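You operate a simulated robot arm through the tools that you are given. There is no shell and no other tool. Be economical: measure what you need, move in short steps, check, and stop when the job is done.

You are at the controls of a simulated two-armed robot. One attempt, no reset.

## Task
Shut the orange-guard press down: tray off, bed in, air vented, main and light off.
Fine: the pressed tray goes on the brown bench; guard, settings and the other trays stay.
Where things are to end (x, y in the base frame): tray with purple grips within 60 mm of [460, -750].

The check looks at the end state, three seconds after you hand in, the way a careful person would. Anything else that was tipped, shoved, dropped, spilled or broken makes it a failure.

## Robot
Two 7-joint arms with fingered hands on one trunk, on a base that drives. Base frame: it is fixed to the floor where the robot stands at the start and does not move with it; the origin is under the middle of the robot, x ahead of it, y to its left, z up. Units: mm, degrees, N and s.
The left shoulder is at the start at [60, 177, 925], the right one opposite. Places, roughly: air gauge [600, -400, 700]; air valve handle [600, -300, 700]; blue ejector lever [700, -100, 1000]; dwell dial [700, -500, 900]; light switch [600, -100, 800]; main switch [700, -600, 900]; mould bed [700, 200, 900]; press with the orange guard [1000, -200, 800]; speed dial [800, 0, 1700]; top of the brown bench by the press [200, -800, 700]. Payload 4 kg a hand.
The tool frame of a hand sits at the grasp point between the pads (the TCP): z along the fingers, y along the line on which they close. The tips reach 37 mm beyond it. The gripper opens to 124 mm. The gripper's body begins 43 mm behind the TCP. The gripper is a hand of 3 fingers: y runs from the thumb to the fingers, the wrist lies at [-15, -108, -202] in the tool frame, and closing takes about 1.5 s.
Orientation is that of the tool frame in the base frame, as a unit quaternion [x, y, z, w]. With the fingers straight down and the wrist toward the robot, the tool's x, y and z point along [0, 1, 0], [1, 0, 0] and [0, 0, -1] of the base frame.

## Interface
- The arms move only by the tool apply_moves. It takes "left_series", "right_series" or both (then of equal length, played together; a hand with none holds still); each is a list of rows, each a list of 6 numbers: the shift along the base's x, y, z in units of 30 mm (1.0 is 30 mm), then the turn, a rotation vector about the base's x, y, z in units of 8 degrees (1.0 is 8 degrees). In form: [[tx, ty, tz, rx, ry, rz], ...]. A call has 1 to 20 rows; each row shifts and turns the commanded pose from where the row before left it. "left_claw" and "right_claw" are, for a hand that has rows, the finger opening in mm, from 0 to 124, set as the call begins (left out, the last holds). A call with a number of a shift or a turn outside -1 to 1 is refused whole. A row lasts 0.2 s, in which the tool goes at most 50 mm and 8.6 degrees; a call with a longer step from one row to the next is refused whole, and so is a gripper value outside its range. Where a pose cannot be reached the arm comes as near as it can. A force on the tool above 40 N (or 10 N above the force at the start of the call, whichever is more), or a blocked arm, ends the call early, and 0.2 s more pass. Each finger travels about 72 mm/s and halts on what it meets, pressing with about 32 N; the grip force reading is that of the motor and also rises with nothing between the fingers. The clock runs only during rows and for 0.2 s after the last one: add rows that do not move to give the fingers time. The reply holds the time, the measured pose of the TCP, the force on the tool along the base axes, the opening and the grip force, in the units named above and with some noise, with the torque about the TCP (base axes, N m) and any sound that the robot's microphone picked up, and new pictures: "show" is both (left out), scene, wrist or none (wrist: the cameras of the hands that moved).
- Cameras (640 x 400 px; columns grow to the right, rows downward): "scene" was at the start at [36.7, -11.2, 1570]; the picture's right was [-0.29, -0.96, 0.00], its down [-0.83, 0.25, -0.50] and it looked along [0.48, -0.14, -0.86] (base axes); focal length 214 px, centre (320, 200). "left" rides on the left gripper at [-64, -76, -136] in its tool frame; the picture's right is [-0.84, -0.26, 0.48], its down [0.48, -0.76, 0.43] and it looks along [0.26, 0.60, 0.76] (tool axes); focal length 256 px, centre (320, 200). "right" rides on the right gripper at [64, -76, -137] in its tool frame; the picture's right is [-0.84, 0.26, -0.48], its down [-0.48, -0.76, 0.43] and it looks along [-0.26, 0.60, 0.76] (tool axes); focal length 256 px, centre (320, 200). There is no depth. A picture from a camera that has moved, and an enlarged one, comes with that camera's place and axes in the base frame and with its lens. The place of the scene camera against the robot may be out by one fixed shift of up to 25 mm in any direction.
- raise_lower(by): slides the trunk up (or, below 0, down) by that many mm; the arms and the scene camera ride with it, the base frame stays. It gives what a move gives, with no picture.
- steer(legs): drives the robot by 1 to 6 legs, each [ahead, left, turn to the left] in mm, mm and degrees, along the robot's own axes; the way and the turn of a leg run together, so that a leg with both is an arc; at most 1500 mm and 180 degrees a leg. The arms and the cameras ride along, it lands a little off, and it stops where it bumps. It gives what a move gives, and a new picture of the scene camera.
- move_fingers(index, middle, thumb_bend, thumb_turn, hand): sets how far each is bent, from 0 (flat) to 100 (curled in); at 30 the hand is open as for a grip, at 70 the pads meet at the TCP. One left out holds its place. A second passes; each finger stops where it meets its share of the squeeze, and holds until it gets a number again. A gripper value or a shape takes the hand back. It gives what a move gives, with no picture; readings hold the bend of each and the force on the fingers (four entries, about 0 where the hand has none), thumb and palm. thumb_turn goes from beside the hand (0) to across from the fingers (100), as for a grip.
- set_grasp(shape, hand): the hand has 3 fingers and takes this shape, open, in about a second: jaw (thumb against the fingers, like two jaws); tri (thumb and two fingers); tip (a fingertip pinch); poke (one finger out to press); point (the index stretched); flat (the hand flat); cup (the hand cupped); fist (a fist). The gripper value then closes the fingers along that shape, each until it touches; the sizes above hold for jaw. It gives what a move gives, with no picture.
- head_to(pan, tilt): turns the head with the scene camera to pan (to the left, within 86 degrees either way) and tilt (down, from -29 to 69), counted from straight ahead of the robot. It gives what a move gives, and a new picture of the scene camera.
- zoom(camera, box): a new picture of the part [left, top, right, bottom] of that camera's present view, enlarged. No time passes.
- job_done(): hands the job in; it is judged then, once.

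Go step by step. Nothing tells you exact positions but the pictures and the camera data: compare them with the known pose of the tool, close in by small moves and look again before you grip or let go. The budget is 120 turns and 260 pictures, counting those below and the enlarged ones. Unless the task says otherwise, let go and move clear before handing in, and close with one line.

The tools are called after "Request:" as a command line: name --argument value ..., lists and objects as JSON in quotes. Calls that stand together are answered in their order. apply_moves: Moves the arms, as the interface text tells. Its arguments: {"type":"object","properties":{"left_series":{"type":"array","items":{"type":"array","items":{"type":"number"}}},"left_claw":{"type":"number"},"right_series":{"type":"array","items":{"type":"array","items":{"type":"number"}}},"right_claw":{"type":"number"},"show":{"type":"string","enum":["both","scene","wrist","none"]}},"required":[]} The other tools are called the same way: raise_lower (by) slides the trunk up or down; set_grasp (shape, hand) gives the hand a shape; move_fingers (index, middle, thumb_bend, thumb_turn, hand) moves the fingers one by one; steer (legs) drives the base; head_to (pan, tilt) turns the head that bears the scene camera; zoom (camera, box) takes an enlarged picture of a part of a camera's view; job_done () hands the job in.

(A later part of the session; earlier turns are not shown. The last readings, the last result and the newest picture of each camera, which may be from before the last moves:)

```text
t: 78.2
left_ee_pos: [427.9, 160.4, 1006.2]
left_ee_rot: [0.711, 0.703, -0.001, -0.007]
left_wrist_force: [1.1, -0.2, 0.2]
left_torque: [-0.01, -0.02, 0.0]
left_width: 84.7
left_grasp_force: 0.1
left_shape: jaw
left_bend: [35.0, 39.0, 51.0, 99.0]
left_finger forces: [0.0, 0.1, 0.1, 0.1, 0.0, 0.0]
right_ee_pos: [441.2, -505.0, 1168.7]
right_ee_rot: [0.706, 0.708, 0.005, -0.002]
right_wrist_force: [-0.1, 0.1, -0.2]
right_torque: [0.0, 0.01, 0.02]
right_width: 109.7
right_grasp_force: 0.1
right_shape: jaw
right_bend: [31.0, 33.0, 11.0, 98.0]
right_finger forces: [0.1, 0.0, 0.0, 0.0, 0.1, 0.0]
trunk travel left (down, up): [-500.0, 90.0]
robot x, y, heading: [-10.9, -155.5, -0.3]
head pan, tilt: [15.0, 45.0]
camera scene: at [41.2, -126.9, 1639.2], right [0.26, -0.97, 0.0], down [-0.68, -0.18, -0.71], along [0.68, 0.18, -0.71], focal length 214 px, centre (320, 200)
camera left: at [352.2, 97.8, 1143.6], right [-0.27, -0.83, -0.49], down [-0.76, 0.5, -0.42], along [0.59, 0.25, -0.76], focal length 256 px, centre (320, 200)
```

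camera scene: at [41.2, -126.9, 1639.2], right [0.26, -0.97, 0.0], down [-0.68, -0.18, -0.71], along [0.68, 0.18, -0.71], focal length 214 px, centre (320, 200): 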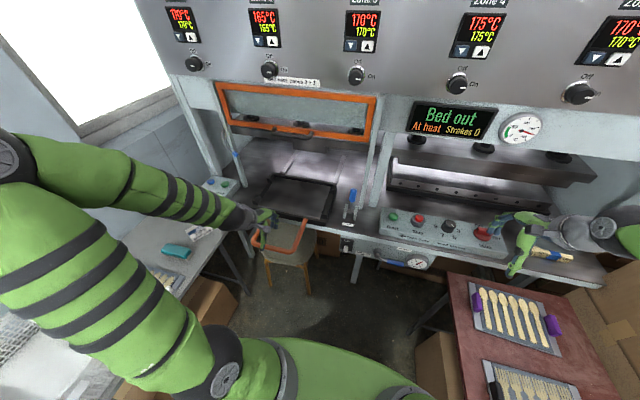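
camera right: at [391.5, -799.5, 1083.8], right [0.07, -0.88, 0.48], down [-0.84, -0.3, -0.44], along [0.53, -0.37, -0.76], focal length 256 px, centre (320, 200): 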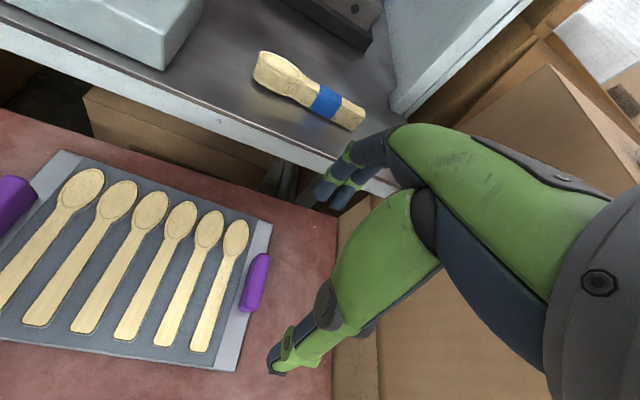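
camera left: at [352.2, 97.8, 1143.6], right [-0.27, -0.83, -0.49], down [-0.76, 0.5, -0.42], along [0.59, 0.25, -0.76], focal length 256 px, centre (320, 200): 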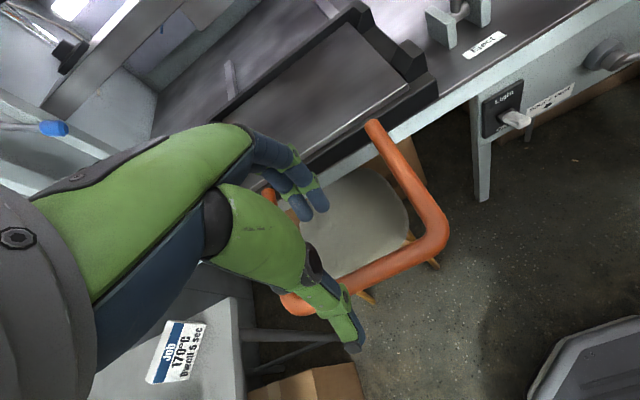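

The bar's middle is at about (440, 159, 893), right under the hand. I'll lower around it.

Request:
apply_moves --left_series '[[0.3, 0, -0.6, 0, 0, 0], [0.1, 0, -0.6, 0, 0, 0], [0, 0, -0.6, 0, 0, 0], [0, 0, -0.6, 0, 0, 0], [0, 0, -0.6, 0, 0, 0], [0, 0, -0.4, 0, 0, 0], [0, 0, 0, 0, 0, 0]]' --show "wrist"

Request:
zoom --camera "scene" --box '[200, 160, 360, 280]'

```text
t: 79.8
left_ee_pos: [440.9, 161.2, 905.6]
left_ee_rot: [0.712, 0.702, -0.001, -0.007]
left_wrist_force: [0.3, -0.4, 0.0]
left_torque: [0.03, 0.02, 0.0]
left_width: 84.5
left_grasp_force: 0.0
left_shape: jaw
left_bend: [35.0, 39.0, 51.0, 99.0]
left_finger forces: [0.1, 0.0, 0.1, 0.0, 0.0, 0.1]
right_ee_pos: [442.6, -505.6, 1168.1]
right_ee_rot: [0.706, 0.708, 0.005, -0.003]
right_wrist_force: [0.8, -0.2, 0.4]
right_torque: [0.01, 0.02, 0.01]
right_width: 109.9
right_grasp_force: 0.0
right_shape: jaw
right_bend: [31.0, 33.0, 11.0, 98.0]
right_finger forces: [0.0, 0.1, 0.0, 0.0, 0.0, 0.0]
trunk travel left (down, up): [-500.0, 90.0]
robot x, y, heading: [-12.1, -158.3, -0.1]
head pan, tilt: [15.0, 45.0]
camera left: at [364.8, 97.3, 1042.7], right [-0.27, -0.83, -0.49], down [-0.76, 0.5, -0.42], along [0.59, 0.25, -0.76], focal length 256 px, centre (320, 200)
```

left: 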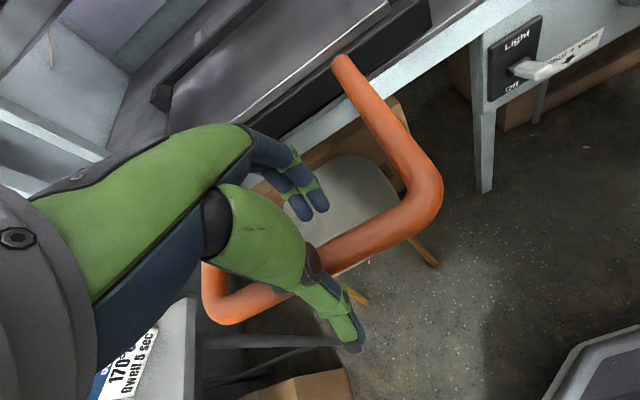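

```text
3.33 times, centred on (280, 220) of scene
camera zoom: at [41.3, -127.0, 1639.2], right [0.26, -0.97, 0.0], down [-0.68, -0.18, -0.71], along [0.68, 0.18, -0.71], focal length 715 px, centre (453, 133)
```

zoom: 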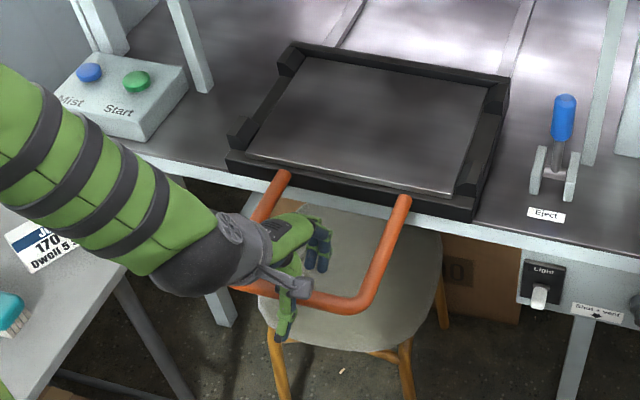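

The bar is between thumb and fingers. I'll close and push in.

Request:
apply_moves --left_claw 10 --left_series '[[0, 0, -0.2, 0, 0, 0], [0, 0, 0, 0, 0, 0], [0, 0, 0, 0, 0, 0], [0, 0, 0, 0, 0, 0], [0, 0, 0, 0, 0, 0], [0, 0, 0, 0, 0, 0], [0, 0, 0, 0, 0, 0]]' --show "none"

Request:
apply_moves --left_series '[[0.3, 0, 0, 0, 0, 0], [0.5, 0, 0, 0, 0, 0], [0.6, 0, 0, 0, 0, 0], [0.6, 0, 0, 0, 0, 0], [0.6, 0, 0, 0, 0, 0], [0, 0, 0, 0, 0, 0]]' --show "both"

```text
t: 81.4
left_ee_pos: [440.9, 161.0, 900.3]
left_ee_rot: [0.711, 0.703, -0.001, -0.007]
left_wrist_force: [1.2, 0.1, 0.2]
left_torque: [0.02, 0.0, 0.01]
left_width: 10.3
left_grasp_force: 0.0
left_shape: jaw
left_bend: [64.0, 65.0, 68.0, 100.0]
left_finger forces: [1.1, 0.1, 0.0, 0.1, 0.0, 0.1]
right_ee_pos: [441.5, -503.7, 1169.8]
right_ee_rot: [0.707, 0.708, 0.005, -0.003]
right_wrist_force: [-0.1, 0.6, -1.4]
right_torque: [0.0, 0.04, 0.01]
right_width: 109.6
right_grasp_force: 0.0
right_shape: jaw
right_bend: [31.0, 33.0, 11.0, 98.0]
right_finger forces: [0.0, 0.0, 0.1, 0.0, 0.1, 0.1]
trunk travel left (down, up): [-500.0, 90.0]
robot x, y, heading: [-9.1, -155.3, -0.2]
head pan, tilt: [15.0, 45.0]
```

```text
t: 82.8
left_ee_pos: [519.6, 161.9, 902.3]
left_ee_rot: [0.711, 0.703, 0.0, -0.006]
left_wrist_force: [1.4, 1.2, -1.5]
left_torque: [0.03, -0.02, 0.04]
left_width: 10.5
left_grasp_force: 0.0
left_shape: jaw
left_bend: [64.0, 65.0, 68.0, 100.0]
left_finger forces: [1.7, 0.1, 0.0, 0.0, 0.0, 0.0]
right_ee_pos: [443.6, -504.5, 1169.5]
right_ee_rot: [0.707, 0.708, 0.005, -0.002]
right_wrist_force: [-0.4, -1.1, 0.0]
right_torque: [0.02, -0.02, 0.0]
right_width: 109.9
right_grasp_force: 0.1
right_shape: jaw
right_bend: [31.0, 33.0, 11.0, 98.0]
right_finger forces: [0.0, 0.1, 0.0, 0.0, 0.0, 0.1]
trunk travel left (down, up): [-500.0, 90.0]
robot x, y, heading: [-10.6, -157.5, -0.4]
head pan, tilt: [15.0, 45.0]
camera scene: at [41.5, -126.9, 1639.2], right [0.26, -0.97, 0.0], down [-0.68, -0.18, -0.71], along [0.68, 0.18, -0.71], focal length 214 px, centre (320, 200)
camera left: at [444.2, 98.0, 1037.5], right [-0.27, -0.83, -0.49], down [-0.76, 0.5, -0.42], along [0.59, 0.26, -0.76], focal length 256 px, centre (320, 200)
```

scene: 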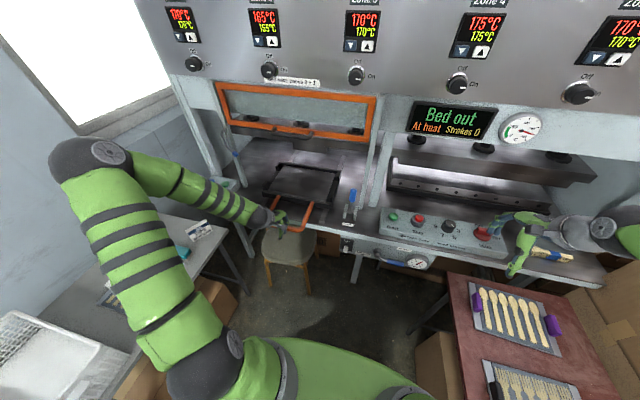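
left: 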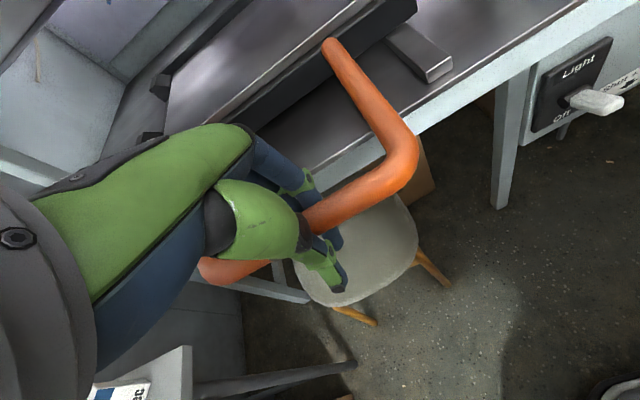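

The bed slides in easily. I'll continue pushing.

Request:
apply_moves --left_series '[[0.6, 0, 0, 0, 0, 0], [0.6, 0, 0, 0, 0, 0], [0.6, 0, 0, 0, 0, 0], [0.6, 0, 0, 0, 0, 0], [0.6, 0, 0, 0, 0, 0], [0.5, 0, 0, 0, 0, 0], [0, 0, 0, 0, 0, 0]]' --show "scene"

Request:
zoom --camera "scene" --box '[180, 100, 440, 270]'

```text
t: 84.4
left_ee_pos: [624.8, 163.3, 902.4]
left_ee_rot: [0.712, 0.702, 0.0, -0.007]
left_wrist_force: [1.4, 0.8, -1.6]
left_torque: [0.0, -0.04, 0.07]
left_width: 10.3
left_grasp_force: 0.1
left_shape: jaw
left_bend: [64.0, 65.0, 68.0, 100.0]
left_finger forces: [1.0, 0.0, 0.0, 0.1, 0.0, 0.0]
right_ee_pos: [441.7, -505.3, 1168.8]
right_ee_rot: [0.707, 0.708, 0.004, -0.003]
right_wrist_force: [-1.1, -1.1, -1.0]
right_torque: [0.01, -0.02, 0.02]
right_width: 109.5
right_grasp_force: 0.0
right_shape: jaw
right_bend: [31.0, 33.0, 11.0, 98.0]
right_finger forces: [0.0, 0.1, 0.0, 0.0, 0.0, 0.1]
trunk travel left (down, up): [-500.0, 90.0]
robot x, y, heading: [-12.5, -157.4, 0.2]
head pan, tilt: [15.0, 45.0]
camera scene: at [41.5, -126.9, 1639.3], right [0.26, -0.97, 0.0], down [-0.68, -0.18, -0.71], along [0.68, 0.18, -0.71], focal length 214 px, centre (320, 200)
```

scene: 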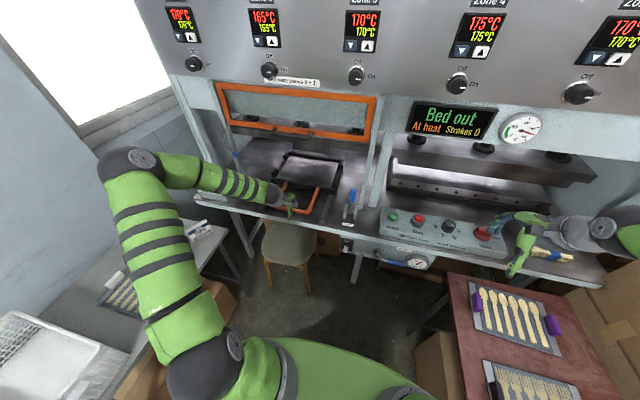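

```text
2.35 times, centred on (310, 185) of scene
camera zoom: at [41.5, -126.9, 1639.3], right [0.26, -0.97, 0.0], down [-0.68, -0.18, -0.71], along [0.68, 0.18, -0.71], focal length 505 px, centre (344, 235)
```

zoom: 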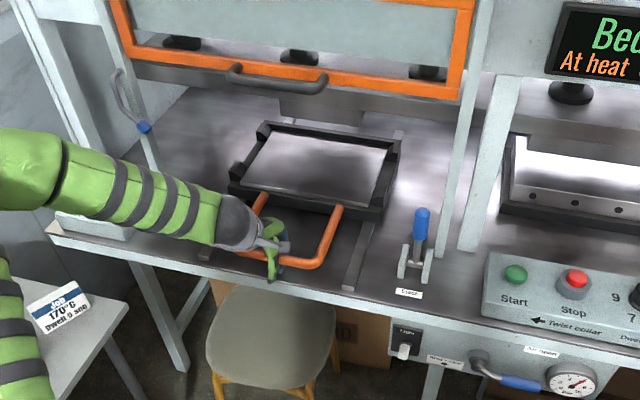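

The bed is about halfway in. My fingertips are close to the table top, so I'll raise slightly and keep pushing.

Request:
apply_moves --left_series '[[0, 0, 0.3, 0, 0, 0], [0.5, 0, 0, 0, 0, 0], [0.5, 0, 0, 0, 0, 0], [0.5, 0, 0, 0, 0, 0], [0.5, 0, 0, 0, 0, 0], [0, 0, 0, 0, 0, 0]]' --show "scene"

Request:
zoom --camera "scene" --box '[180, 100, 440, 270]'

```text
t: 85.8
left_ee_pos: [684.9, 162.4, 908.7]
left_ee_rot: [0.712, 0.702, 0.0, -0.008]
left_wrist_force: [0.8, 0.3, -1.3]
left_torque: [-0.02, -0.15, 0.13]
left_width: 9.7
left_grasp_force: 32.4
left_shape: jaw
left_bend: [70.0, 70.0, 63.0, 100.0]
left_finger forces: [22.6, 8.3, 0.1, 0.1, 35.0, 0.0]
right_ee_pos: [442.0, -504.9, 1168.2]
right_ee_rot: [0.706, 0.708, 0.005, -0.002]
right_wrist_force: [-0.1, -0.1, -0.1]
right_torque: [0.0, 0.03, 0.03]
right_width: 110.1
right_grasp_force: 0.1
right_shape: jaw
right_bend: [31.0, 33.0, 11.0, 98.0]
right_finger forces: [0.1, 0.0, 0.1, 0.1, 0.0, 0.0]
trunk travel left (down, up): [-500.0, 90.0]
robot x, y, heading: [-9.9, -156.1, -0.2]
head pan, tilt: [15.0, 45.0]
camera scene: at [41.7, -126.8, 1639.2], right [0.26, -0.97, 0.0], down [-0.68, -0.18, -0.71], along [0.68, 0.18, -0.71], focal length 214 px, centre (320, 200)
```

scene: 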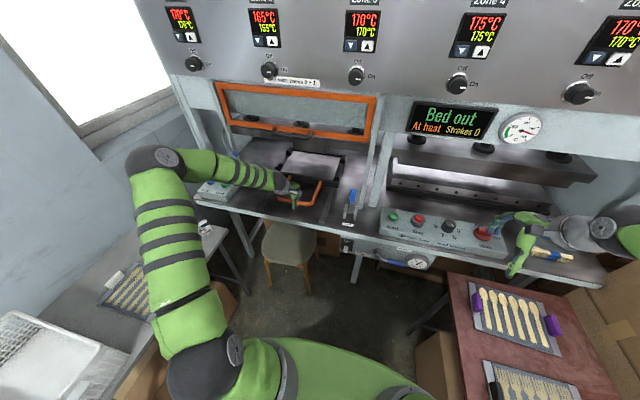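

```text
2.35 times, centred on (310, 185) of scene
camera zoom: at [41.7, -126.8, 1639.2], right [0.26, -0.97, 0.0], down [-0.68, -0.18, -0.71], along [0.68, 0.18, -0.71], focal length 505 px, centre (344, 235)
```

zoom: 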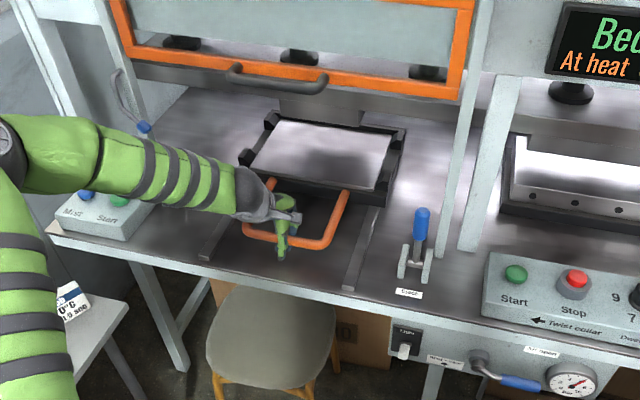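

The bed is nearly in, but my left forearm is nearing the rod on the left post. I'll let go, rise clear, shift the robot back left to straighten the approach, then finish the push.

Request:
apply_moves --left_claw 80 --left_series '[[0, 0, 0, 0, 0, 0], [0, 0, 0, 0, 0, 0], [0, 0, 0, 0, 0, 0], [0, 0, 0, 0, 0, 0], [0, 0, 0, 0, 0, 0], [0, 0, 0.6, 0, 0, 0], [-0.2, -0.3, 0.7, 0, 0, 0], [-0.6, -0.8, 0.7, 0, 0, 0], [-0.6, -0.9, 0.5, 0, 0, 0], [-0.6, -0.9, 0.3, 0, 0, 0], [-0.6, -0.9, 0, 0, 0, 0], [-0.6, -0.9, 0, 0, 0, 0]]' --show "none"

Request:
steer --legs '[[0, 150, 0]]'

Request:
zoom --camera "left" --box '[0, 0, 640, 400]'

```text
t: 88.4
left_ee_pos: [587.6, 20.3, 994.1]
left_ee_rot: [0.711, 0.703, 0.001, -0.007]
left_wrist_force: [-0.2, -0.1, -0.3]
left_torque: [0.01, -0.02, -0.02]
left_width: 79.7
left_grasp_force: 0.0
left_shape: jaw
left_bend: [37.0, 40.0, 52.0, 99.0]
left_finger forces: [0.0, 0.0, 0.0, 0.1, 0.0, 0.0]
right_ee_pos: [442.4, -505.1, 1168.5]
right_ee_rot: [0.706, 0.708, 0.005, -0.002]
right_wrist_force: [-0.3, 0.1, 0.0]
right_torque: [0.03, 0.03, -0.01]
right_width: 109.9
right_grasp_force: 0.0
right_shape: jaw
right_bend: [31.0, 33.0, 11.0, 98.0]
right_finger forces: [0.1, 0.0, 0.0, 0.0, 0.0, 0.0]
trunk travel left (down, up): [-500.0, 90.0]
robot x, y, heading: [-8.6, -156.0, -0.4]
head pan, tilt: [15.0, 45.0]
```

```text
t: 89.8
left_ee_pos: [587.3, 172.0, 992.5]
left_ee_rot: [0.711, 0.703, -0.001, -0.007]
left_wrist_force: [-1.0, 0.1, -0.2]
left_torque: [-0.04, -0.01, 0.01]
left_width: 79.7
left_grasp_force: 0.0
left_shape: jaw
left_bend: [37.0, 40.0, 52.0, 99.0]
left_finger forces: [0.0, 0.0, 0.0, 0.0, 0.1, 0.0]
right_ee_pos: [441.9, -353.9, 1169.4]
right_ee_rot: [0.706, 0.708, 0.004, -0.003]
right_wrist_force: [-0.2, -0.1, 1.0]
right_torque: [-0.03, 0.01, 0.02]
right_width: 109.8
right_grasp_force: 0.0
right_shape: jaw
right_bend: [31.0, 33.0, 11.0, 98.0]
right_finger forces: [0.0, 0.0, 0.1, 0.0, 0.0, 0.0]
trunk travel left (down, up): [-500.0, 90.0]
robot x, y, heading: [-8.5, -7.1, -0.1]
head pan, tilt: [15.0, 45.0]
camera scene: at [41.7, 24.7, 1639.2], right [0.26, -0.97, 0.0], down [-0.68, -0.18, -0.71], along [0.68, 0.18, -0.71], focal length 214 px, centre (320, 200)
```

scene: 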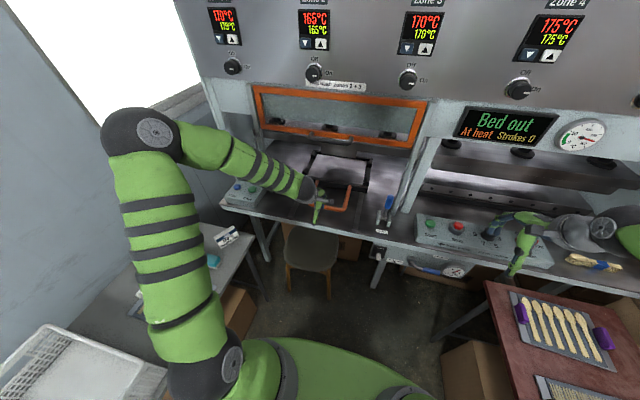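

```text
1.00 times, centred on (320, 200) of left (not enlarged: the box is as wide or as high as the picture)
camera zoom: at [512.1, 108.4, 1129.5], right [-0.27, -0.83, -0.49], down [-0.76, 0.5, -0.42], along [0.59, 0.25, -0.76], focal length 256 px, centre (320, 200)
```

zoom: 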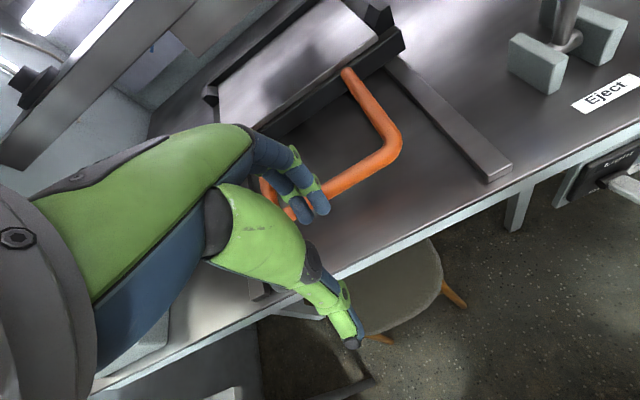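

Better posture now. I'll close the fingers, lower just in front of the bar and push it home.

Request:
apply_moves --left_claw 0 --left_series '[[0.2, -0.2, 0, 0, 0, 0], [0.3, 0, -0.3, 0, 0, 0], [0.3, 0, -0.5, 0, 0, 0], [0.2, 0, -0.6, 0, 0, 0], [0.2, 0, -0.6, 0, 0, 0], [0, 0, -0.5, 0, 0, 0], [0, 0, 0, 0, 0, 0]]' --show "wrist"

Request:
apply_moves --left_series '[[0.3, 0, 0, 0, 0, 0], [0.5, 0, 0, 0, 0, 0], [0.5, 0, 0, 0, 0, 0], [0.5, 0, 0, 0, 0, 0], [0.5, 0, 0, 0, 0, 0], [0.5, 0, 0, 0, 0, 0], [0, 0, 0, 0, 0, 0]]' --show "both"

Request:
zoom --camera "scene" --box '[210, 80, 490, 270]'

```text
t: 91.4
left_ee_pos: [622.7, 164.5, 917.8]
left_ee_rot: [0.712, 0.703, -0.001, -0.007]
left_wrist_force: [-0.9, -0.1, -0.1]
left_torque: [0.02, -0.01, 0.0]
left_width: 0.0
left_grasp_force: 31.6
left_shape: jaw
left_bend: [70.0, 70.0, 71.0, 100.0]
left_finger forces: [0.0, 0.0, 0.1, 0.1, 0.1, 0.0]
right_ee_pos: [442.3, -355.2, 1169.2]
right_ee_rot: [0.707, 0.707, 0.005, -0.003]
right_wrist_force: [-0.5, 0.1, 0.1]
right_torque: [0.01, -0.03, 0.03]
right_width: 109.8
right_grasp_force: 0.0
right_shape: jaw
right_bend: [31.0, 33.0, 11.0, 98.0]
right_finger forces: [0.0, 0.0, 0.0, 0.0, 0.0, 0.1]
trunk travel left (down, up): [-500.0, 90.0]
robot x, y, heading: [-9.6, -3.1, -0.3]
head pan, tilt: [15.0, 45.0]
camera left: at [547.9, 100.9, 1054.1], right [-0.27, -0.83, -0.49], down [-0.76, 0.5, -0.42], along [0.59, 0.25, -0.76], focal length 256 px, centre (320, 200)
```

left: 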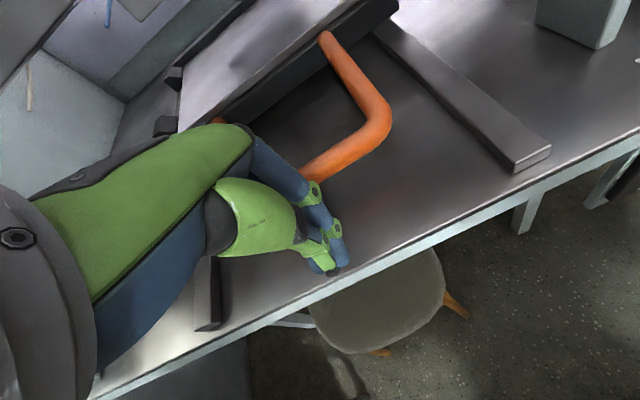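

```text
t: 93.0
left_ee_pos: [708.1, 164.2, 919.9]
left_ee_rot: [0.712, 0.703, -0.001, -0.007]
left_wrist_force: [-9.0, 0.4, 2.9]
left_torque: [0.07, 0.0, 0.05]
left_width: 0.1
left_grasp_force: 32.1
left_shape: jaw
left_bend: [70.0, 70.0, 71.0, 100.0]
left_finger forces: [0.0, 9.3, 0.0, 0.1, 0.1, 0.1]
right_ee_pos: [441.3, -354.4, 1169.4]
right_ee_rot: [0.707, 0.707, 0.005, -0.002]
right_wrist_force: [-0.1, 0.3, 0.2]
right_torque: [-0.01, 0.02, -0.03]
right_width: 109.8
right_grasp_force: 0.1
right_shape: jaw
right_bend: [31.0, 33.0, 11.0, 98.0]
right_finger forces: [0.0, 0.0, 0.1, 0.0, 0.1, 0.0]
trunk travel left (down, up): [-500.0, 90.0]
robot x, y, heading: [-7.5, -4.0, -0.3]
head pan, tilt: [15.0, 45.0]
camera scene: at [40.3, 22.9, 1639.3], right [0.26, -0.97, 0.0], down [-0.68, -0.18, -0.71], along [0.68, 0.18, -0.71], focal length 214 px, centre (320, 200)
camera left: at [631.7, 100.7, 1055.7], right [-0.27, -0.83, -0.49], down [-0.76, 0.5, -0.42], along [0.59, 0.25, -0.76], focal length 256 px, centre (320, 200)
```

scene: 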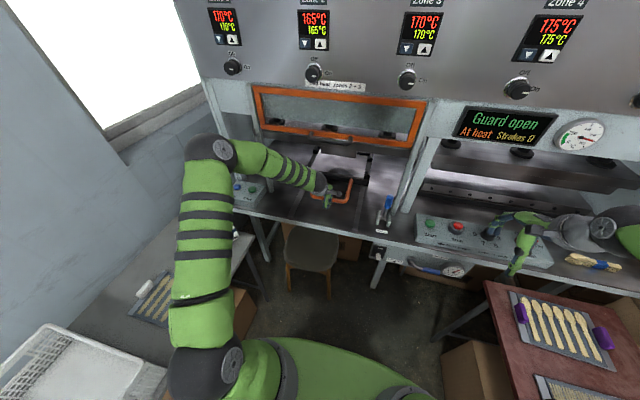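
left: 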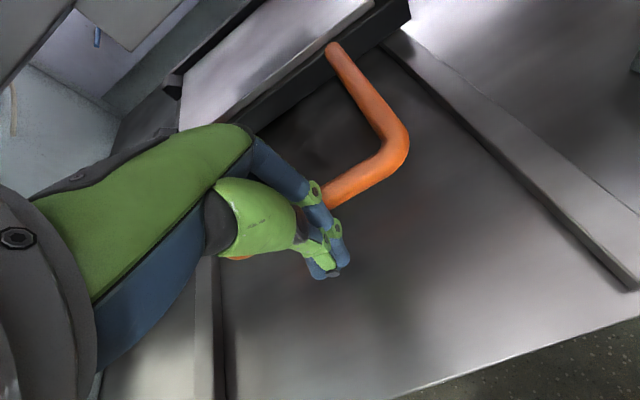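

```text
2.11 times, centred on (350, 175) of scene
camera zoom: at [40.3, 22.9, 1639.3], right [0.26, -0.97, 0.0], down [-0.68, -0.18, -0.71], along [0.68, 0.18, -0.71], focal length 452 px, centre (257, 253)
```

zoom: 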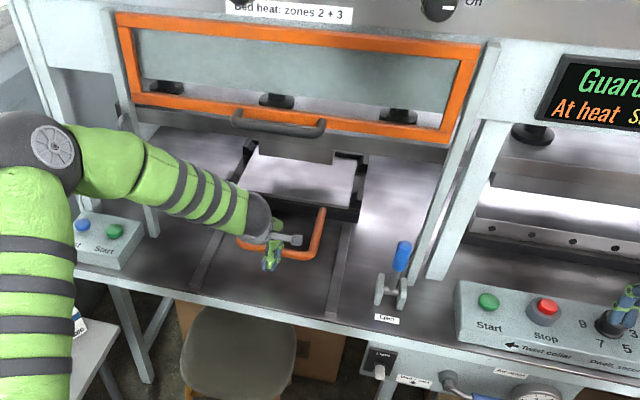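

The display changed from "Bed out" to "Guard open", so the bed switch has made. I'll push gently to make sure it is fully home.

Request:
apply_moves --left_series '[[0.3, 0, 0, 0, 0, 0], [0.3, 0, 0, 0, 0, 0], [0.3, 0, 0, 0, 0, 0], [0.3, 0, 0, 0, 0, 0], [0, 0, 0, 0, 0, 0]]' --show "scene"

```text
t: 93.5
left_ee_pos: [714.1, 164.0, 922.6]
left_ee_rot: [0.712, 0.703, -0.001, -0.006]
left_wrist_force: [-28.0, 1.4, 18.7]
left_torque: [0.19, -0.14, 0.31]
left_width: 0.0
left_grasp_force: 32.0
left_shape: jaw
left_bend: [70.0, 70.0, 70.0, 100.0]
left_finger forces: [0.0, 34.2, 0.0, 0.2, 0.0, 0.0]
right_ee_pos: [438.7, -355.9, 1169.3]
right_ee_rot: [0.706, 0.708, 0.006, -0.001]
right_wrist_force: [0.2, -1.2, 0.4]
right_torque: [0.0, -0.04, 0.0]
right_width: 109.7
right_grasp_force: 0.0
right_shape: jaw
right_bend: [31.0, 33.0, 11.0, 98.0]
right_finger forces: [0.0, 0.0, 0.1, 0.0, 0.0, 0.0]
trunk travel left (down, up): [-500.0, 90.0]
robot x, y, heading: [-12.1, -4.5, 0.3]
head pan, tilt: [15.0, 45.0]
stopped in row 2 (left hand): the force on the tool passed its limit at 43 N (the readings are from after the stop); the commanded pose is now the measured one
camera scene: at [36.2, 23.0, 1639.7], right [0.26, -0.97, 0.0], down [-0.68, -0.18, -0.71], along [0.69, 0.18, -0.71], focal length 214 px, centre (320, 200)
```

scene: 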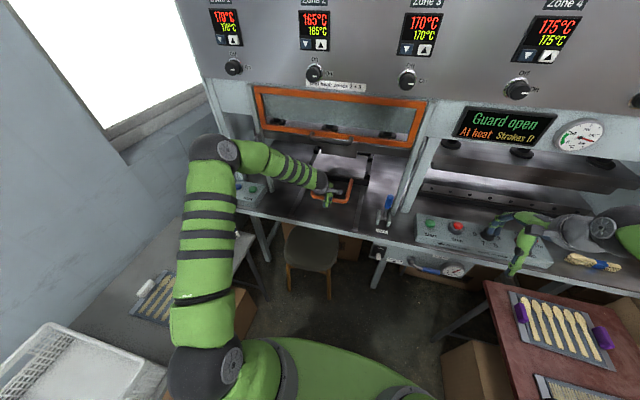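

The bed is fully in. I'll back the left hand out and look closely at the light switch and valve.

Request:
apply_moves --left_series '[[-0.5, 0, 0, 0, 0, 0], [-0.9, 0, 0, 0, 0, 0], [-0.9, 0, 0.3, 0, 0, 0], [-0.9, 0, 0.3, 0, 0, 0], [-1, 0, 0.3, 0, 0, 0], [-1, 0, 0.3, 0, 0, 0], [-1, 0, 0, 0, 0, 0], [-0.5, 0, 0, 0, 0, 0]]' --right_series '[[-0.5, 0, 0, 0, 0, 0], [-0.5, 0, 0, 0, 0, 0], [0, 0, 0, 0, 0, 0], [0, 0, 0, 0, 0, 0], [0, 0, 0, 0, 0, 0], [0, 0, 0, 0, 0, 0], [0, 0, 0, 0, 0, 0], [0, 0, 0, 0, 0, 0]]' --show "none"

Request:
head_to --pan -20 --tilt 40

Request:
zoom --camera "scene" --box '[200, 180, 400, 310]'

Request:
zoom --camera "left" --box '[400, 0, 640, 200]'

```text
t: 95.3
left_ee_pos: [519.4, 165.7, 955.2]
left_ee_rot: [0.712, 0.703, -0.001, -0.007]
left_wrist_force: [-0.9, -0.3, -0.8]
left_torque: [-0.01, -0.01, 0.01]
left_width: 0.1
left_grasp_force: 32.1
left_shape: jaw
left_bend: [70.0, 70.0, 72.0, 100.0]
left_finger forces: [0.1, 0.0, 0.0, 0.1, 0.0, 0.0]
right_ee_pos: [412.1, -356.8, 1168.7]
right_ee_rot: [0.705, 0.709, 0.005, -0.002]
right_wrist_force: [-0.7, -0.4, -0.1]
right_torque: [0.01, -0.02, -0.01]
right_width: 110.0
right_grasp_force: 0.0
right_shape: jaw
right_bend: [31.0, 33.0, 11.0, 98.0]
right_finger forces: [0.0, 0.0, 0.0, 0.0, 0.0, 0.0]
trunk travel left (down, up): [-500.0, 90.0]
robot x, y, heading: [-6.4, -6.6, -0.1]
head pan, tilt: [15.0, 45.0]
```

```text
t: 96.4
left_ee_pos: [519.4, 165.6, 955.1]
left_ee_rot: [0.711, 0.703, -0.001, -0.007]
left_wrist_force: [-0.7, 0.4, -0.2]
left_torque: [0.01, -0.02, 0.03]
left_width: 0.3
left_grasp_force: 31.8
left_shape: jaw
left_bend: [70.0, 70.0, 72.0, 100.0]
left_finger forces: [0.0, 0.0, 0.0, 0.0, 0.0, 0.0]
right_ee_pos: [411.8, -355.3, 1170.3]
right_ee_rot: [0.706, 0.708, 0.005, -0.003]
right_wrist_force: [0.2, 0.4, 0.2]
right_torque: [-0.01, 0.01, 0.0]
right_width: 110.0
right_grasp_force: 0.0
right_shape: jaw
right_bend: [31.0, 33.0, 11.0, 98.0]
right_finger forces: [0.0, 0.0, 0.0, 0.0, 0.0, 0.0]
trunk travel left (down, up): [-500.0, 90.0]
robot x, y, heading: [-10.1, -8.2, 0.0]
head pan, tilt: [-20.0, 40.0]
camera scene: at [42.4, -27.0, 1646.5], right [-0.34, -0.94, 0.0], down [-0.6, 0.22, -0.77], along [0.72, -0.26, -0.64], focal length 214 px, centre (320, 200)
```

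scene: 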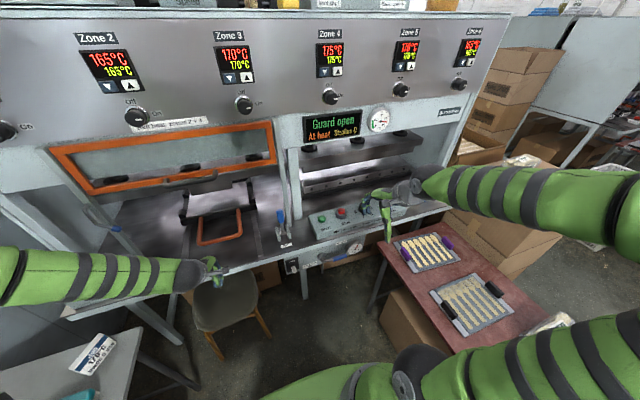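

```text
3.08 times, centred on (300, 245) of scene
camera zoom: at [42.4, -27.0, 1646.5], right [-0.34, -0.94, 0.0], down [-0.6, 0.22, -0.77], along [0.72, -0.26, -0.64], focal length 660 px, centre (382, 62)
```

zoom: 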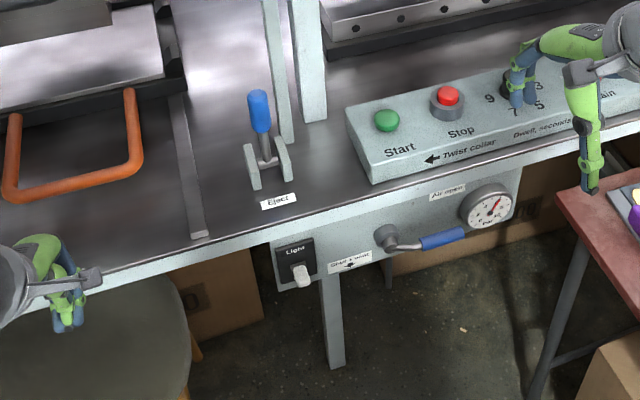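

```text
2.00 times, centred on (520, 100) of left
camera zoom: at [443.9, 101.3, 1090.7], right [-0.27, -0.83, -0.49], down [-0.76, 0.5, -0.42], along [0.59, 0.25, -0.77], focal length 512 px, centre (-80, 400)
```

zoom: 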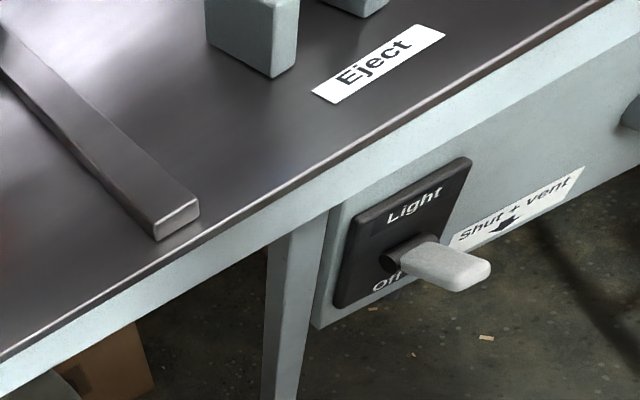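

The light toggle runs from its base at about (616, -113, 734) up to its tip at (576, -113, 760), with "Off" below, so it must be pressed down. I'll back the robot up for room and pitch the closed right hand to point forward and down.

Request:
steer --legs '[[-150, 0, 0]]'

Request:
apply_moves --right_claw 0 --right_series '[[0, 0.3, 0, 0, -0.9, 0], [0, 0.6, 0, 0, -0.9, 0], [0.2, 0.7, -0.2, 0, -0.9, 0], [0.4, 0.8, -0.4, 0, -0.9, 0], [0.4, 0.8, -0.5, 0, -0.9, 0], [0.4, 0.8, -0.6, 0, -0.9, 0], [0.4, 0.8, -0.6, 0, -0.85, 0], [0.5, 0.8, -0.7, 0, 0, 0], [0.5, 0.8, -0.8, 0, 0, 0], [0.5, 0.7, -0.8, 0, 0, 0], [0.5, 0.6, -0.8, 0, 0, 0], [0.5, 0.4, -0.8, 0, 0, 0], [0, 0, 0, 0, 0, 0]]' --left_series '[[0, 0, 0, 0, 0, 0], [0, 0, 0.5, 0, 0, 0], [0, 0.2, 0.5, 0, 0, 0], [0, 0.2, 0.5, 0, 0, 0], [0, 0.2, 0.5, 0, 0, 0], [0, 0.2, 0.5, 0, 0, 0], [0, 0.2, 0.5, 0, 0, 0], [0, 0.2, 0.5, 0, 0, 0], [0, 0, 0.5, 0, 0, 0], [0, 0, 0.5, 0, 0, 0], [0, 0, 0, 0, 0, 0], [0, 0, 0, 0, 0, 0], [0, 0, 0, 0, 0, 0]]' --show "both"

```text
t: 97.7
left_ee_pos: [370.5, 167.0, 954.6]
left_ee_rot: [0.711, 0.703, -0.002, -0.007]
left_wrist_force: [0.4, -0.5, -0.2]
left_torque: [0.02, -0.02, 0.01]
left_width: 0.2
left_grasp_force: 32.2
left_shape: jaw
left_bend: [70.0, 70.0, 72.0, 100.0]
left_finger forces: [0.0, 0.0, 0.0, 0.0, 0.0, 0.0]
right_ee_pos: [263.6, -354.7, 1169.3]
right_ee_rot: [0.705, 0.709, 0.005, -0.002]
right_wrist_force: [-0.6, 0.3, -0.5]
right_torque: [0.05, -0.05, 0.02]
right_width: 109.7
right_grasp_force: 0.0
right_shape: jaw
right_bend: [31.0, 33.0, 11.0, 98.0]
right_finger forces: [0.0, 0.0, 0.0, 0.0, 0.0, 0.0]
trunk travel left (down, up): [-500.0, 90.0]
robot x, y, heading: [-155.4, -4.9, 0.2]
head pan, tilt: [-20.0, 40.0]
camera scene: at [-106.9, -27.0, 1646.6], right [-0.34, -0.94, 0.0], down [-0.6, 0.22, -0.77], along [0.72, -0.26, -0.64], focal length 214 px, centre (320, 200)
```

scene: 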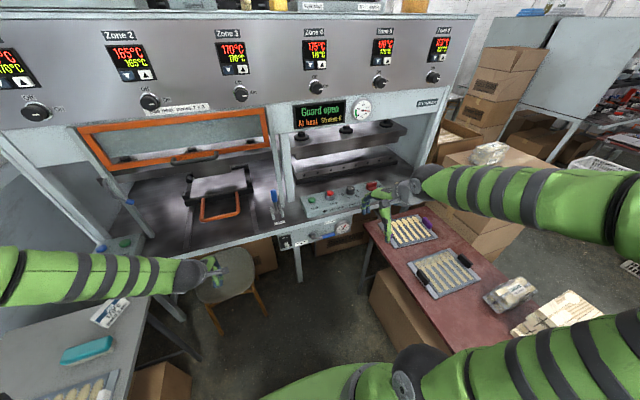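

```text
t: 100.5
left_ee_pos: [369.8, 201.6, 1089.3]
left_ee_rot: [0.71, 0.704, -0.001, -0.007]
left_wrist_force: [-0.3, 0.0, -0.9]
left_torque: [-0.02, -0.02, 0.03]
left_width: 0.0
left_grasp_force: 32.5
left_shape: jaw
left_bend: [70.0, 70.0, 72.0, 100.0]
left_finger forces: [0.0, 0.0, 0.0, 0.0, 0.1, 0.0]
right_ee_pos: [489.2, -136.6, 1045.5]
right_ee_rot: [0.638, 0.643, 0.302, 0.298]
right_wrist_force: [0.1, -0.2, -0.3]
right_torque: [0.01, 0.0, -0.02]
right_width: 0.1
right_grasp_force: 32.3
right_shape: jaw
right_bend: [70.0, 70.0, 71.0, 100.0]
right_finger forces: [0.0, 0.0, 0.1, 0.0, 0.1, 0.0]
right hand out of reach, approached as far as the arm can: row 3, 4, 5, 6, 7
trunk travel left (down, up): [-500.0, 90.0]
robot x, y, heading: [-157.6, -7.2, -0.1]
head pan, tilt: [-20.0, 40.0]
camera scene: at [-105.4, -27.0, 1646.5], right [-0.34, -0.94, 0.0], down [-0.6, 0.22, -0.77], along [0.72, -0.26, -0.64], focal length 214 px, centre (320, 200)
camera right: at [334.8, -73.7, 1073.2], right [-0.2, -0.84, 0.5], down [-0.15, -0.48, -0.86], along [0.97, -0.24, -0.03], focal length 256 px, centre (320, 200)
camera left: at [295.5, 137.5, 1225.7], right [-0.27, -0.83, -0.49], down [-0.76, 0.5, -0.42], along [0.59, 0.26, -0.77], focal length 256 px, centre (320, 200)
```

scene: 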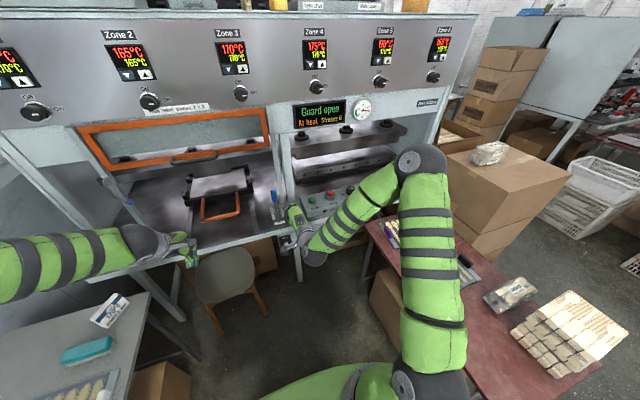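
right: 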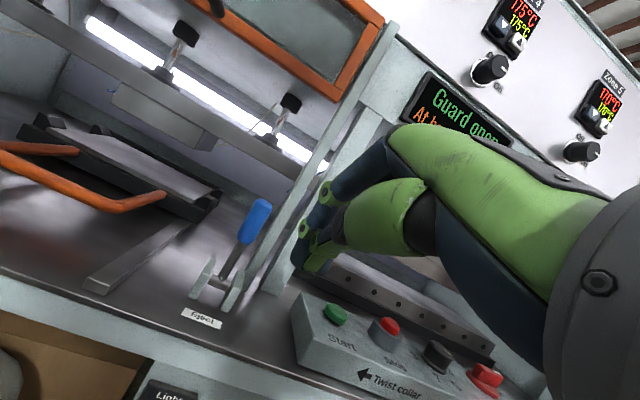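
left: 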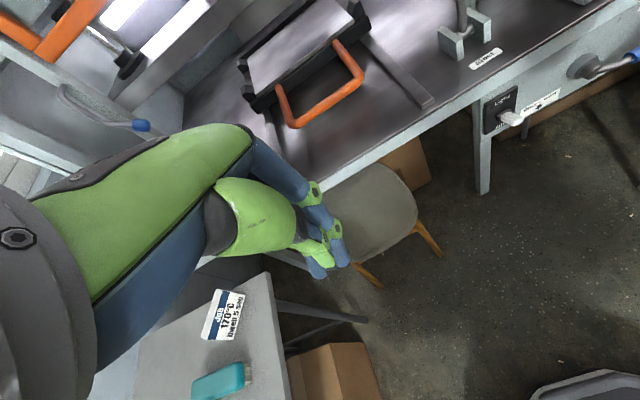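

The pitch is right, but the position is off the commanded path after the reach limit. I'll pause a moment to see where it settles.

Request:
apply_moves --right_series '[[0, 0, 0, 0, 0, 0], [0, 0, 0, 0, 0, 0]]' --show "none"

```text
t: 101.1
left_ee_pos: [370.2, 201.3, 1088.3]
left_ee_rot: [0.711, 0.703, -0.001, -0.008]
left_wrist_force: [0.1, 0.3, 0.6]
left_torque: [0.02, 0.01, 0.02]
left_width: 0.0
left_grasp_force: 31.7
left_shape: jaw
left_bend: [70.0, 70.0, 72.0, 100.0]
left_finger forces: [0.0, 0.0, 0.0, 0.0, 0.1, 0.1]
right_ee_pos: [489.6, -137.1, 1043.1]
right_ee_rot: [0.637, 0.644, 0.303, 0.297]
right_wrist_force: [0.0, -0.2, -0.6]
right_torque: [0.01, 0.0, 0.02]
right_width: 0.2
right_grasp_force: 31.8
right_shape: jaw
right_bend: [70.0, 70.0, 71.0, 100.0]
right_finger forces: [0.0, 0.0, 0.0, 0.1, 0.0, 0.1]
trunk travel left (down, up): [-500.0, 90.0]
robot x, y, heading: [-158.7, -4.4, 0.1]
head pan, tilt: [-20.0, 40.0]
```

Settled. I'll lower in front of the table edge toward the switch height.

Request:
apply_moves --right_series '[[0, 0.2, -0.9, 0, 0, 0], [0, 0.2, -0.9, 0, 0, 0], [0, 0.2, -0.9, 0, 0, 0], [0, 0.1, -0.9, 0, 0, 0], [0, 0.1, -0.9, 0, 0, 0], [0, 0, -0.9, 0, 0, 0], [0, 0, -0.9, 0, 0, 0], [0.2, 0, -0.5, 0, 0, 0], [0, 0, 0, 0, 0, 0]]' --show "wrist"

Request:
zoom --camera "left" --box '[400, 0, 640, 200]'

```text
t: 103.1
left_ee_pos: [371.3, 201.6, 1089.3]
left_ee_rot: [0.711, 0.703, -0.002, -0.007]
left_wrist_force: [0.6, -0.3, 0.0]
left_torque: [0.02, 0.04, 0.01]
left_width: 0.1
left_grasp_force: 31.8
left_shape: jaw
left_bend: [70.0, 70.0, 72.0, 100.0]
left_finger forces: [0.0, 0.0, 0.0, 0.0, 0.0, 0.0]
right_ee_pos: [494.0, -111.7, 836.4]
right_ee_rot: [0.637, 0.643, 0.303, 0.297]
right_wrist_force: [-0.1, 0.7, 0.5]
right_torque: [-0.01, 0.03, 0.0]
right_width: 0.0
right_grasp_force: 32.0
right_shape: jaw
right_bend: [70.0, 70.0, 71.0, 100.0]
right_finger forces: [0.0, 0.1, 0.0, 0.0, 0.1, 0.0]
trunk travel left (down, up): [-500.0, 90.0]
robot x, y, heading: [-161.7, -6.3, -0.4]
head pan, tilt: [-20.0, 40.0]
camera right: at [339.5, -49.1, 866.5], right [-0.2, -0.84, 0.5], down [-0.15, -0.48, -0.86], along [0.97, -0.24, -0.03], focal length 256 px, centre (320, 200)
```

right: 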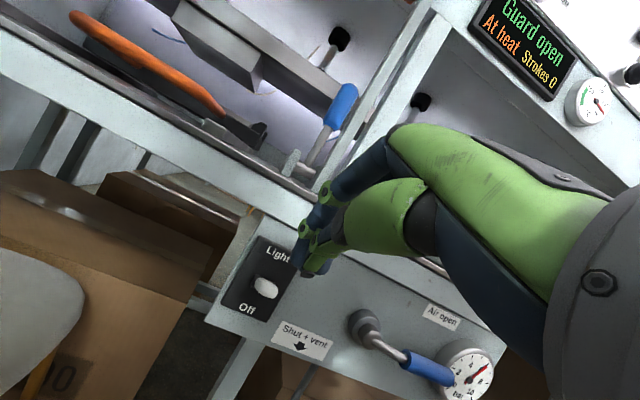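

```text
2.00 times, centred on (520, 100) of left
camera zoom: at [295.7, 137.5, 1225.6], right [-0.27, -0.83, -0.49], down [-0.76, 0.5, -0.42], along [0.59, 0.26, -0.77], focal length 512 px, centre (-80, 400)
```

zoom: 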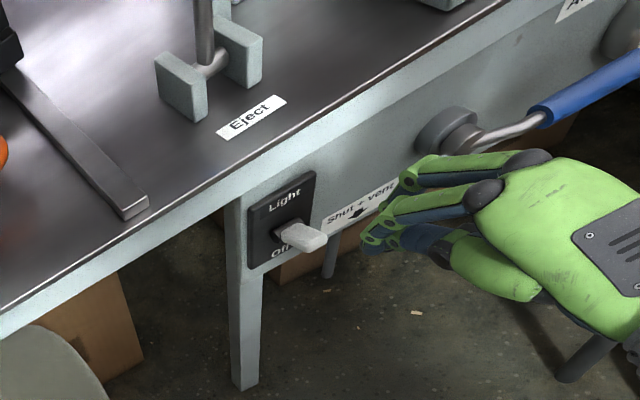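

The toggle tip is at (581, -105, 760). I'll slide the fingertips in just above it, then press down.

Request:
apply_moves --right_series '[[0, 0.25, -0.8, 0, 0, 0], [0.5, 0, 0, 0, 0, 0], [0.5, 0, 0, 0, 0, 0], [0.5, 0, 0, 0, 0, 0], [0.5, 0, 0, 0, 0, 0], [0, 0, 0, 0, 0, 0]]' --show "wrist"

Request:
zoom --camera "left" --box '[400, 0, 640, 200]'

```text
t: 104.5
left_ee_pos: [370.6, 202.1, 1088.2]
left_ee_rot: [0.711, 0.704, -0.001, -0.008]
left_wrist_force: [-0.1, -0.2, 0.2]
left_torque: [0.01, -0.02, 0.01]
left_width: 0.0
left_grasp_force: 31.8
left_shape: jaw
left_bend: [70.0, 70.0, 72.0, 100.0]
left_finger forces: [0.1, 0.0, 0.0, 0.0, 0.1, 0.0]
right_ee_pos: [554.1, -103.8, 815.1]
right_ee_rot: [0.637, 0.643, 0.303, 0.297]
right_wrist_force: [-0.4, 0.0, -0.3]
right_torque: [0.0, -0.02, -0.01]
right_width: 0.2
right_grasp_force: 31.6
right_shape: jaw
right_bend: [70.0, 70.0, 71.0, 100.0]
right_finger forces: [0.0, 0.0, 0.0, 0.1, 0.0, 0.0]
trunk travel left (down, up): [-500.0, 90.0]
robot x, y, heading: [-156.8, -4.8, 0.0]
head pan, tilt: [-20.0, 40.0]
camera right: at [399.4, -40.1, 843.2], right [-0.2, -0.84, 0.5], down [-0.15, -0.48, -0.86], along [0.97, -0.24, -0.03], focal length 256 px, centre (320, 200)
```

right: 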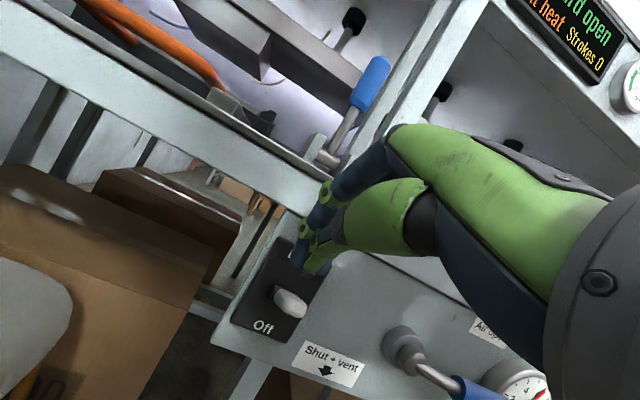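

```text
2.00 times, centred on (520, 100) of left
camera zoom: at [295.7, 137.6, 1225.5], right [-0.27, -0.83, -0.49], down [-0.76, 0.5, -0.42], along [0.59, 0.26, -0.77], focal length 512 px, centre (-80, 400)
```

zoom: 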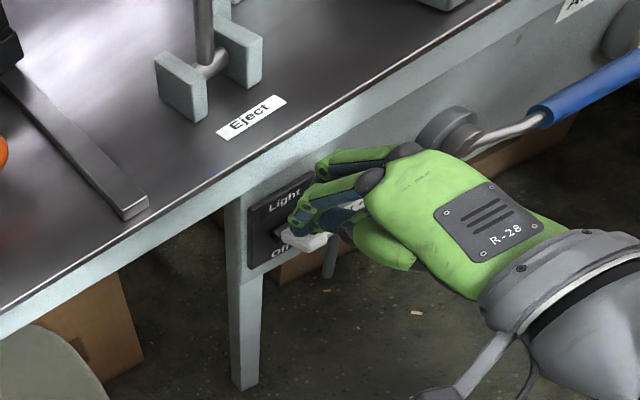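

The fingertips are right above the toggle. Pressing down.

Request:
apply_moves --right_series '[[0, 0, -0.3, 0, 0, 0], [0, 0, -0.3, 0, 0, 0], [0, 0, -0.3, 0, 0, 0], [0, 0, -0.3, 0, 0, 0], [0, 0, -0.3, 0, 0, 0], [0, 0, -0.3, 0, 0, 0], [0, 0, -0.2, 0, 0, 0]]' --show "wrist"

Request:
zoom --camera "left" --box '[400, 0, 640, 200]'

```text
t: 106.1
left_ee_pos: [368.1, 201.1, 1090.6]
left_ee_rot: [0.712, 0.703, 0.0, -0.007]
left_wrist_force: [-0.6, -0.5, 0.6]
left_torque: [-0.01, 0.02, 0.01]
left_width: 0.0
left_grasp_force: 32.1
left_shape: jaw
left_bend: [70.0, 70.0, 72.0, 100.0]
left_finger forces: [0.0, 0.0, 0.1, 0.0, 0.1, 0.0]
right_ee_pos: [551.8, -101.3, 762.3]
right_ee_rot: [0.636, 0.641, 0.307, 0.301]
right_wrist_force: [-23.8, -2.8, 20.2]
right_torque: [-0.11, 0.08, -0.18]
right_width: 0.0
right_grasp_force: 32.4
right_shape: jaw
right_bend: [70.0, 70.0, 70.0, 100.0]
right_finger forces: [0.1, 0.1, 0.0, 0.1, 0.1, 0.0]
trunk travel left (down, up): [-500.0, 90.0]
robot x, y, heading: [-159.8, -8.7, 0.3]
head pan, tilt: [-20.0, 40.0]
heard: click
stopped in row 7 (right hand): the force on the tool passed its limit at 46 N (the readings are from after the stop); the commanded pose is now the measured one
camera right: at [397.0, -40.0, 789.1], right [-0.2, -0.84, 0.5], down [-0.14, -0.48, -0.87], along [0.97, -0.24, -0.02], focal length 256 px, centre (320, 200)
```

right: 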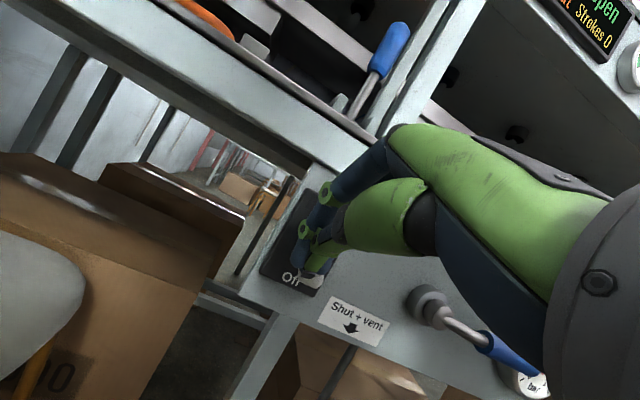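

```text
2.00 times, centred on (520, 100) of left
camera zoom: at [292.5, 136.9, 1227.0], right [-0.27, -0.83, -0.49], down [-0.76, 0.5, -0.42], along [0.59, 0.26, -0.76], focal length 512 px, centre (-80, 400)
```

zoom: 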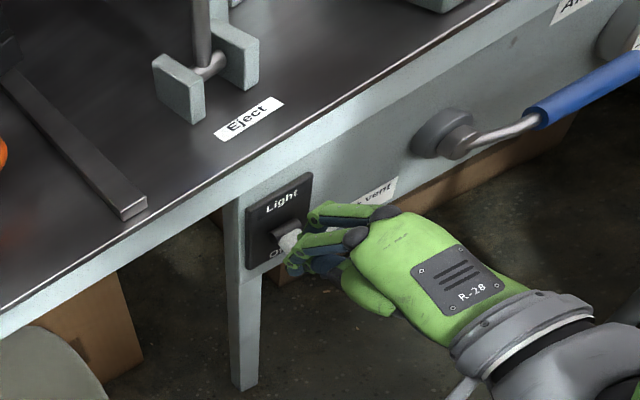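

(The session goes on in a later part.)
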